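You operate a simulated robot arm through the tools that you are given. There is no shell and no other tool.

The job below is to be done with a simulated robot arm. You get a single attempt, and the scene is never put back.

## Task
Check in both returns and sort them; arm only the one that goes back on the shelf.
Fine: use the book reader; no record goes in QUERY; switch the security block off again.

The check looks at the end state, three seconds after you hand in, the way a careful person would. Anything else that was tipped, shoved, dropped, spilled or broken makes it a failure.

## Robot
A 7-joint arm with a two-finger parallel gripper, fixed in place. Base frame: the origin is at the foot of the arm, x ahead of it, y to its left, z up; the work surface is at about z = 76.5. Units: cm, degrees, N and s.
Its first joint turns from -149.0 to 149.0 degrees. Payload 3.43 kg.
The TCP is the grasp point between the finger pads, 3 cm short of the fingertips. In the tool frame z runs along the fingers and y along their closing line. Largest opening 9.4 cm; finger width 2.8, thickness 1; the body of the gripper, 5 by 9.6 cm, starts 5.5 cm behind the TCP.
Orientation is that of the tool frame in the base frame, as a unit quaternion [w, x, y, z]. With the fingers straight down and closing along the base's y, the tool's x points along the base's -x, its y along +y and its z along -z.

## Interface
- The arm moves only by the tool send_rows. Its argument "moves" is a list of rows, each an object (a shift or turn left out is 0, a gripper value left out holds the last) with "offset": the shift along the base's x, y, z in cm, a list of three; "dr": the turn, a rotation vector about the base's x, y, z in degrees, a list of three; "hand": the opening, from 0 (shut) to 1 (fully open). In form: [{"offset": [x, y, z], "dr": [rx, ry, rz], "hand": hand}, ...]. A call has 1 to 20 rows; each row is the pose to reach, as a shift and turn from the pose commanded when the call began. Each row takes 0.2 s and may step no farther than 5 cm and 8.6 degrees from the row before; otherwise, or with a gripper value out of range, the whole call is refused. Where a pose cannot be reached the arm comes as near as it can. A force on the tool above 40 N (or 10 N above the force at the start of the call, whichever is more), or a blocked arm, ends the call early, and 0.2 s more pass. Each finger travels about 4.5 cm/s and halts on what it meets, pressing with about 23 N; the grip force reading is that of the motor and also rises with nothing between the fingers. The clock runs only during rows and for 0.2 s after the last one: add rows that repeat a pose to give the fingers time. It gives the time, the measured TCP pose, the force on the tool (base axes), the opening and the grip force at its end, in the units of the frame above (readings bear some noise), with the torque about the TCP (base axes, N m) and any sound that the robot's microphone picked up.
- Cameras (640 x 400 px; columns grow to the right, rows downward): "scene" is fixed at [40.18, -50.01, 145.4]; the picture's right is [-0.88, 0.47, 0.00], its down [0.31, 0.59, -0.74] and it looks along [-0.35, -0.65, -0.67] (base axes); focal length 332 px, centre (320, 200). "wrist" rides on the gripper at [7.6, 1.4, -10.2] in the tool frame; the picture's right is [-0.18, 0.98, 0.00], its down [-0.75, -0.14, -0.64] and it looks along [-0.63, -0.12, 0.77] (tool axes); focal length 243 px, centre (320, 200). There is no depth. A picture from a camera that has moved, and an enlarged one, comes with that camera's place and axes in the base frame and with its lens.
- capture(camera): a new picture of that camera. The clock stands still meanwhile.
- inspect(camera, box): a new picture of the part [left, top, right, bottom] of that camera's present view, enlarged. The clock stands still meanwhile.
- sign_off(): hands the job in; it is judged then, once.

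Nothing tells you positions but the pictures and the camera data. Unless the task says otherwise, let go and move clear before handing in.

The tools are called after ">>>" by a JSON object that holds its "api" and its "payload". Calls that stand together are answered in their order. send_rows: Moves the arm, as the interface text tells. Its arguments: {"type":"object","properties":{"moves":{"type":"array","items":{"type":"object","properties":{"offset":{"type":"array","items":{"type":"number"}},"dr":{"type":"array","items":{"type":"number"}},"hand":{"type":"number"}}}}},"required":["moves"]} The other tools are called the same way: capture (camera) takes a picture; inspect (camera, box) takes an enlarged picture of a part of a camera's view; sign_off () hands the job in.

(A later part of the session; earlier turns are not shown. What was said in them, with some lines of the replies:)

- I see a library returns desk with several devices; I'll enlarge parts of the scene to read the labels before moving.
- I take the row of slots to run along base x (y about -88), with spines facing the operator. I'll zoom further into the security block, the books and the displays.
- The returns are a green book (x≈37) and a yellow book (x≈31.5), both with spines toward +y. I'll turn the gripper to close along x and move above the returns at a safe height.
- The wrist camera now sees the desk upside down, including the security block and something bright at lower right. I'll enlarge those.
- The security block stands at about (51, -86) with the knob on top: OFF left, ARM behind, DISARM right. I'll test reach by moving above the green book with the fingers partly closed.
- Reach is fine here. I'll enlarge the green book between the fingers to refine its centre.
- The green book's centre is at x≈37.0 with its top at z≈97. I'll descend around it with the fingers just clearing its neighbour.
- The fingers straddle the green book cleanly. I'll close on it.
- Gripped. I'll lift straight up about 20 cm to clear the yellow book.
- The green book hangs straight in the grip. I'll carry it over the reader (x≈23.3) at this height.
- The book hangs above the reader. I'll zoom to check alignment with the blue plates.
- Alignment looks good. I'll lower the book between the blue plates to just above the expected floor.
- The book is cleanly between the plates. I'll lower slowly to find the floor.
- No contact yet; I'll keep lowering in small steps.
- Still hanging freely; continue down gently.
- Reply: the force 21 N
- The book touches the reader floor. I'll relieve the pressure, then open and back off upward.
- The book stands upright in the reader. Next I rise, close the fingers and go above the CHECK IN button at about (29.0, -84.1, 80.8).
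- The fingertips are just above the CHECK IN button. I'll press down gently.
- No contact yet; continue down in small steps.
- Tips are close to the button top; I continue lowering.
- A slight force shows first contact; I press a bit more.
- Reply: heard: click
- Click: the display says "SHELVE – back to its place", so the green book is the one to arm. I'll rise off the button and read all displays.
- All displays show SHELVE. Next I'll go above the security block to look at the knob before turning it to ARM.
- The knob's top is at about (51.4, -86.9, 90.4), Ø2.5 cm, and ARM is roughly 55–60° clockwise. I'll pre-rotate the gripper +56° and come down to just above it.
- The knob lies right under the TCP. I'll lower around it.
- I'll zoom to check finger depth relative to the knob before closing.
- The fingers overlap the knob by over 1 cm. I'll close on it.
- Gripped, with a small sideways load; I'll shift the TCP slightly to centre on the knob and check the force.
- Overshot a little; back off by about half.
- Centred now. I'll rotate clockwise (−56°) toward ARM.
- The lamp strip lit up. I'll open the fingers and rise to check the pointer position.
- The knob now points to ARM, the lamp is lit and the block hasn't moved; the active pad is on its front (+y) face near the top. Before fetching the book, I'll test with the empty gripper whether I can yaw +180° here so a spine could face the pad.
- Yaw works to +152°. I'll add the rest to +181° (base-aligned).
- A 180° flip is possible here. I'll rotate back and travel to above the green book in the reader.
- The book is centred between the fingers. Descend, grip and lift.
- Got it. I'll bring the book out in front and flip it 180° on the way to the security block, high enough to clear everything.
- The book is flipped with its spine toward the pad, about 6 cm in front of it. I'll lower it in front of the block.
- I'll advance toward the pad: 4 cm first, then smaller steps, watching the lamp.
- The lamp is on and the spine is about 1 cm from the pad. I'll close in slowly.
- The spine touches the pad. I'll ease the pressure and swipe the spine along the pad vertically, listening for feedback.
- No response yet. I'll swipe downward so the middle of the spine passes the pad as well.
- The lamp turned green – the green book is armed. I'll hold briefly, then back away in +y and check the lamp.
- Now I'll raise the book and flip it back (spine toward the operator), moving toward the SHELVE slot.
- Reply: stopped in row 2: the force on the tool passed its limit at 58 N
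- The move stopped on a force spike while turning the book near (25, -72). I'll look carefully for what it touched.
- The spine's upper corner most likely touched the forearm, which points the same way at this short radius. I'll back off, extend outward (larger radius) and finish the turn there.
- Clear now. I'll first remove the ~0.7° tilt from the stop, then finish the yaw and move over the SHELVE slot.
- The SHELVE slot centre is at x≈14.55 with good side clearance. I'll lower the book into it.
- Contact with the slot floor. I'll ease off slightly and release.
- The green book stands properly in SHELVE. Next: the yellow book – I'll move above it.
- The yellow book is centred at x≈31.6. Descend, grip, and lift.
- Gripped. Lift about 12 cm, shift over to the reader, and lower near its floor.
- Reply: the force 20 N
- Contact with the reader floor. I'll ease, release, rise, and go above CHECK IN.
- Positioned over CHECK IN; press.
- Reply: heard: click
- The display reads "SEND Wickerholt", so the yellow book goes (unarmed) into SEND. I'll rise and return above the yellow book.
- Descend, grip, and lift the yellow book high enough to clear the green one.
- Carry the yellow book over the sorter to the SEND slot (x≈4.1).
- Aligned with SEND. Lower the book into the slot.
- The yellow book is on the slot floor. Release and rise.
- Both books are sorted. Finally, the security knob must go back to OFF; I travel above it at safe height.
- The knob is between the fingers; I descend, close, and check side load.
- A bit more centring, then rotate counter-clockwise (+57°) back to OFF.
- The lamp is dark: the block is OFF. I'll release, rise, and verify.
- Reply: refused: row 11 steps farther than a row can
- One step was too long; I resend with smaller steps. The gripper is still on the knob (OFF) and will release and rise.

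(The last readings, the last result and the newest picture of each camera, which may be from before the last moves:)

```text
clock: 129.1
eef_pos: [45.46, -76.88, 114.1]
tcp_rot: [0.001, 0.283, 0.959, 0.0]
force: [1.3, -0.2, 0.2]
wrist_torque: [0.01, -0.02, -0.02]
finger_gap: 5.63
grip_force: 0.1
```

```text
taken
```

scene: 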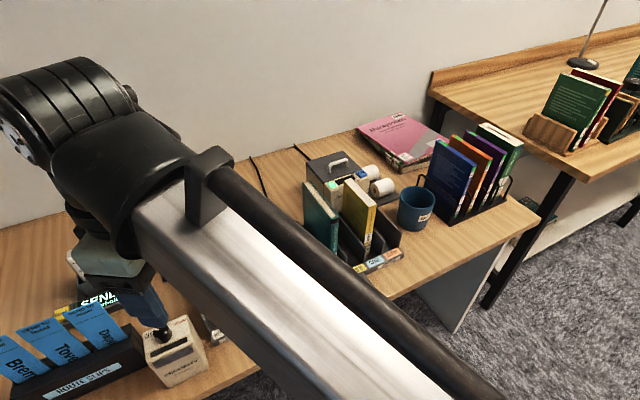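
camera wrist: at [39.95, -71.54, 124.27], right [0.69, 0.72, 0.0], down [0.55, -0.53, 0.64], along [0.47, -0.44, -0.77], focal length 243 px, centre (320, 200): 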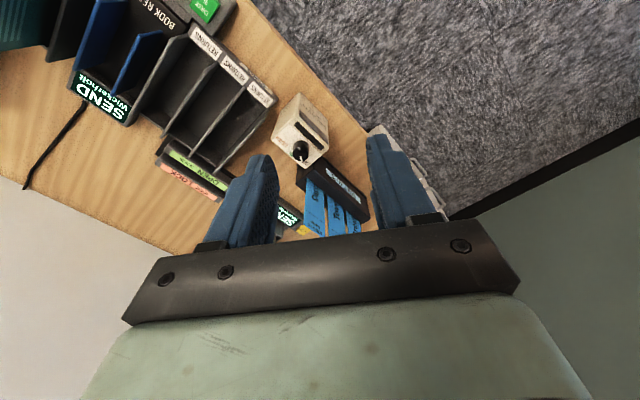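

>>> {"api": "inspect", "payload": {"camera": "wrist", "box": [260, 85, 340, 175]}}

>>> {"api": "inspect", "payload": {"camera": "wrist", "box": [260, 100, 460, 260]}}

>>> {"api": "inspect", "payload": {"camera": "scene", "box": [290, 160, 420, 280]}}

```text
4.44 times, centred on (300, 130) of wrist
camera zoom: at [39.95, -71.54, 124.27], right [0.69, 0.72, 0.0], down [0.55, -0.53, 0.64], along [0.47, -0.44, -0.77], focal length 1078 px, centre (409, 511)
```

zoom: 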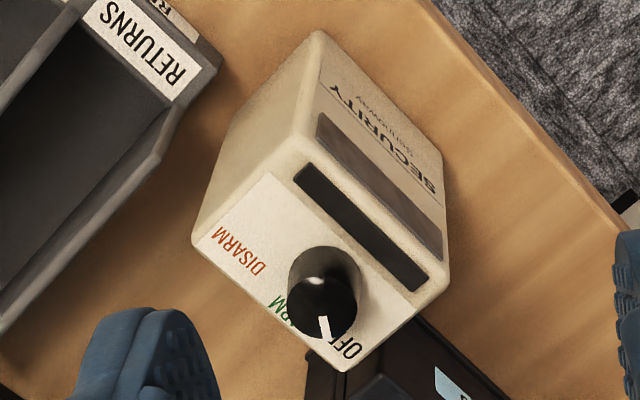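

```text
2.50 times, centred on (360, 180) of wrist
camera zoom: at [39.95, -71.54, 124.27], right [0.69, 0.72, 0.0], down [0.55, -0.53, 0.64], along [0.47, -0.44, -0.77], focal length 606 px, centre (220, 250)
```

zoom: 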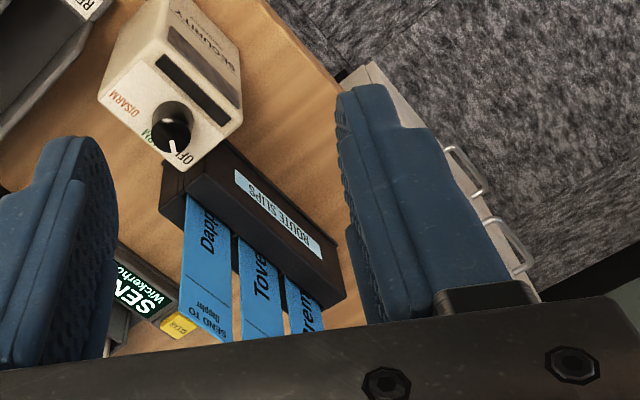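

```text
3.33 times, centred on (355, 220) of scene
camera zoom: at [40.18, -50.01, 145.4], right [-0.88, 0.47, 0.0], down [0.31, 0.59, -0.74], along [-0.35, -0.65, -0.67], focal length 1106 px, centre (203, 133)
```

zoom: 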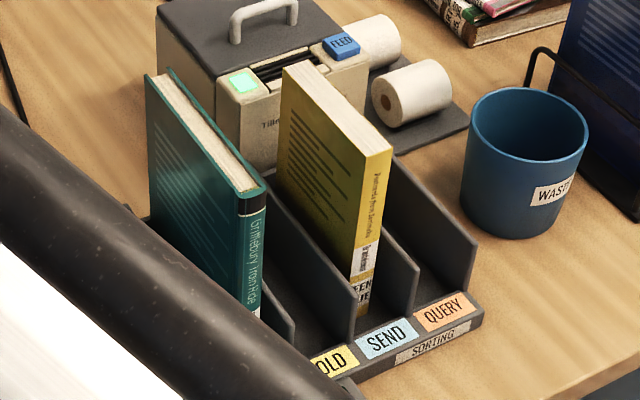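

The knob reads OFF with the lamp dark, and both books stand in their slots. I'll move the arm aside for one last unobstructed check.

>>> {"api": "send_rows", "payload": {"moves": [{"offset": [-4, 0, 1]}, {"offset": [-8, 0, 2]}, {"offset": [-12, -1, 3]}, {"offset": [-16, -2, 4]}, {"offset": [-20, -3, 4]}, {"offset": [-24, -4, 4]}, {"offset": [-28, -5, 4]}, {"offset": [-32, -7, 4]}, {"offset": [-36, -9, 4]}, {"offset": [-40, -11, 4]}, {"offset": [-44, -13, 4]}, {"offset": [-48, -15, 4]}, {"offset": [-50, -16, 4]}, {"offset": [-50, -16, 4]}]}}

>>> {"api": "capture", "payload": {"camera": "scene"}}

>>> {"api": "inspect", "payload": {"camera": "scene", "box": [130, 250, 400, 395]}}

```text
clock: 132.1
eef_pos: [-4.58, -92.92, 118.12]
tcp_rot: [0.001, 0.284, 0.959, 0.0]
force: [0.4, 0.3, 0.0]
wrist_torque: [0.0, -0.04, 0.0]
finger_gap: 5.63
grip_force: 0.1
```

```text
taken
```

scene: 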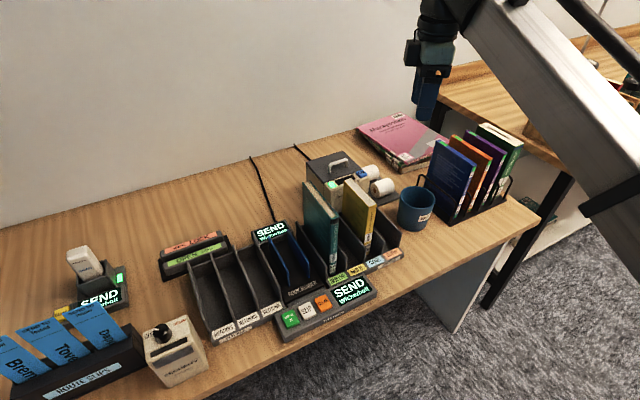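

```text
2.37 times, centred on (265, 322) of scene
camera zoom: at [40.18, -50.01, 145.4], right [-0.88, 0.47, 0.0], down [0.31, 0.59, -0.74], along [-0.35, -0.65, -0.67], focal length 786 px, centre (450, -90)
```

zoom: 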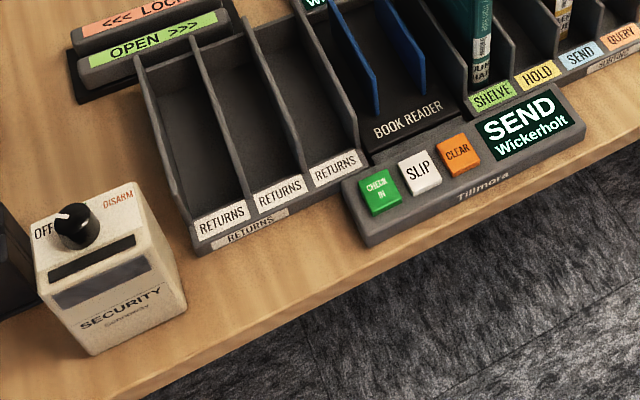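

The scene is as it should be: the green book is armed and in SHELVE, the yellow one is unarmed in SEND, the security block is OFF, and nothing else has moved. The arm is clear, so I'm handing in.

>>> {"api": "sign_off", "payload": {}}

```text
The job is handed in.
```

Both returns are checked in on the book reader and sorted, and I've handed the job in; I haven't seen the result of the check.

- **Green book (JUN HAR):** the display said "SHELVE – back to its place". I armed it at the security block, where the lamp turned green, and stood it in SHELVE.
- **Yellow book (TEEN BUE):** the display said "SEND Wickerholt". I left it unarmed and stood it in SEND.
- **QUERY:** neither book came up as "no record", so QUERY is empty.
- **Security block:** the knob is back on OFF and the lamp is dark.

While turning the green book mid-air, the arm stopped once on a force spike, most likely because the book brushed the arm's own forearm. I backed off and finished the turn further out, and the book showed no sign of having slipped in the gripper. In the last pictures nothing else on the desk looked moved or tipped.

I did not print or add a routing slip for the yellow book, since the job didn't ask for one. The three slips in the holder are for other branches. The displays still show "SEND Wickerholt", as I left the CLEAR button alone.
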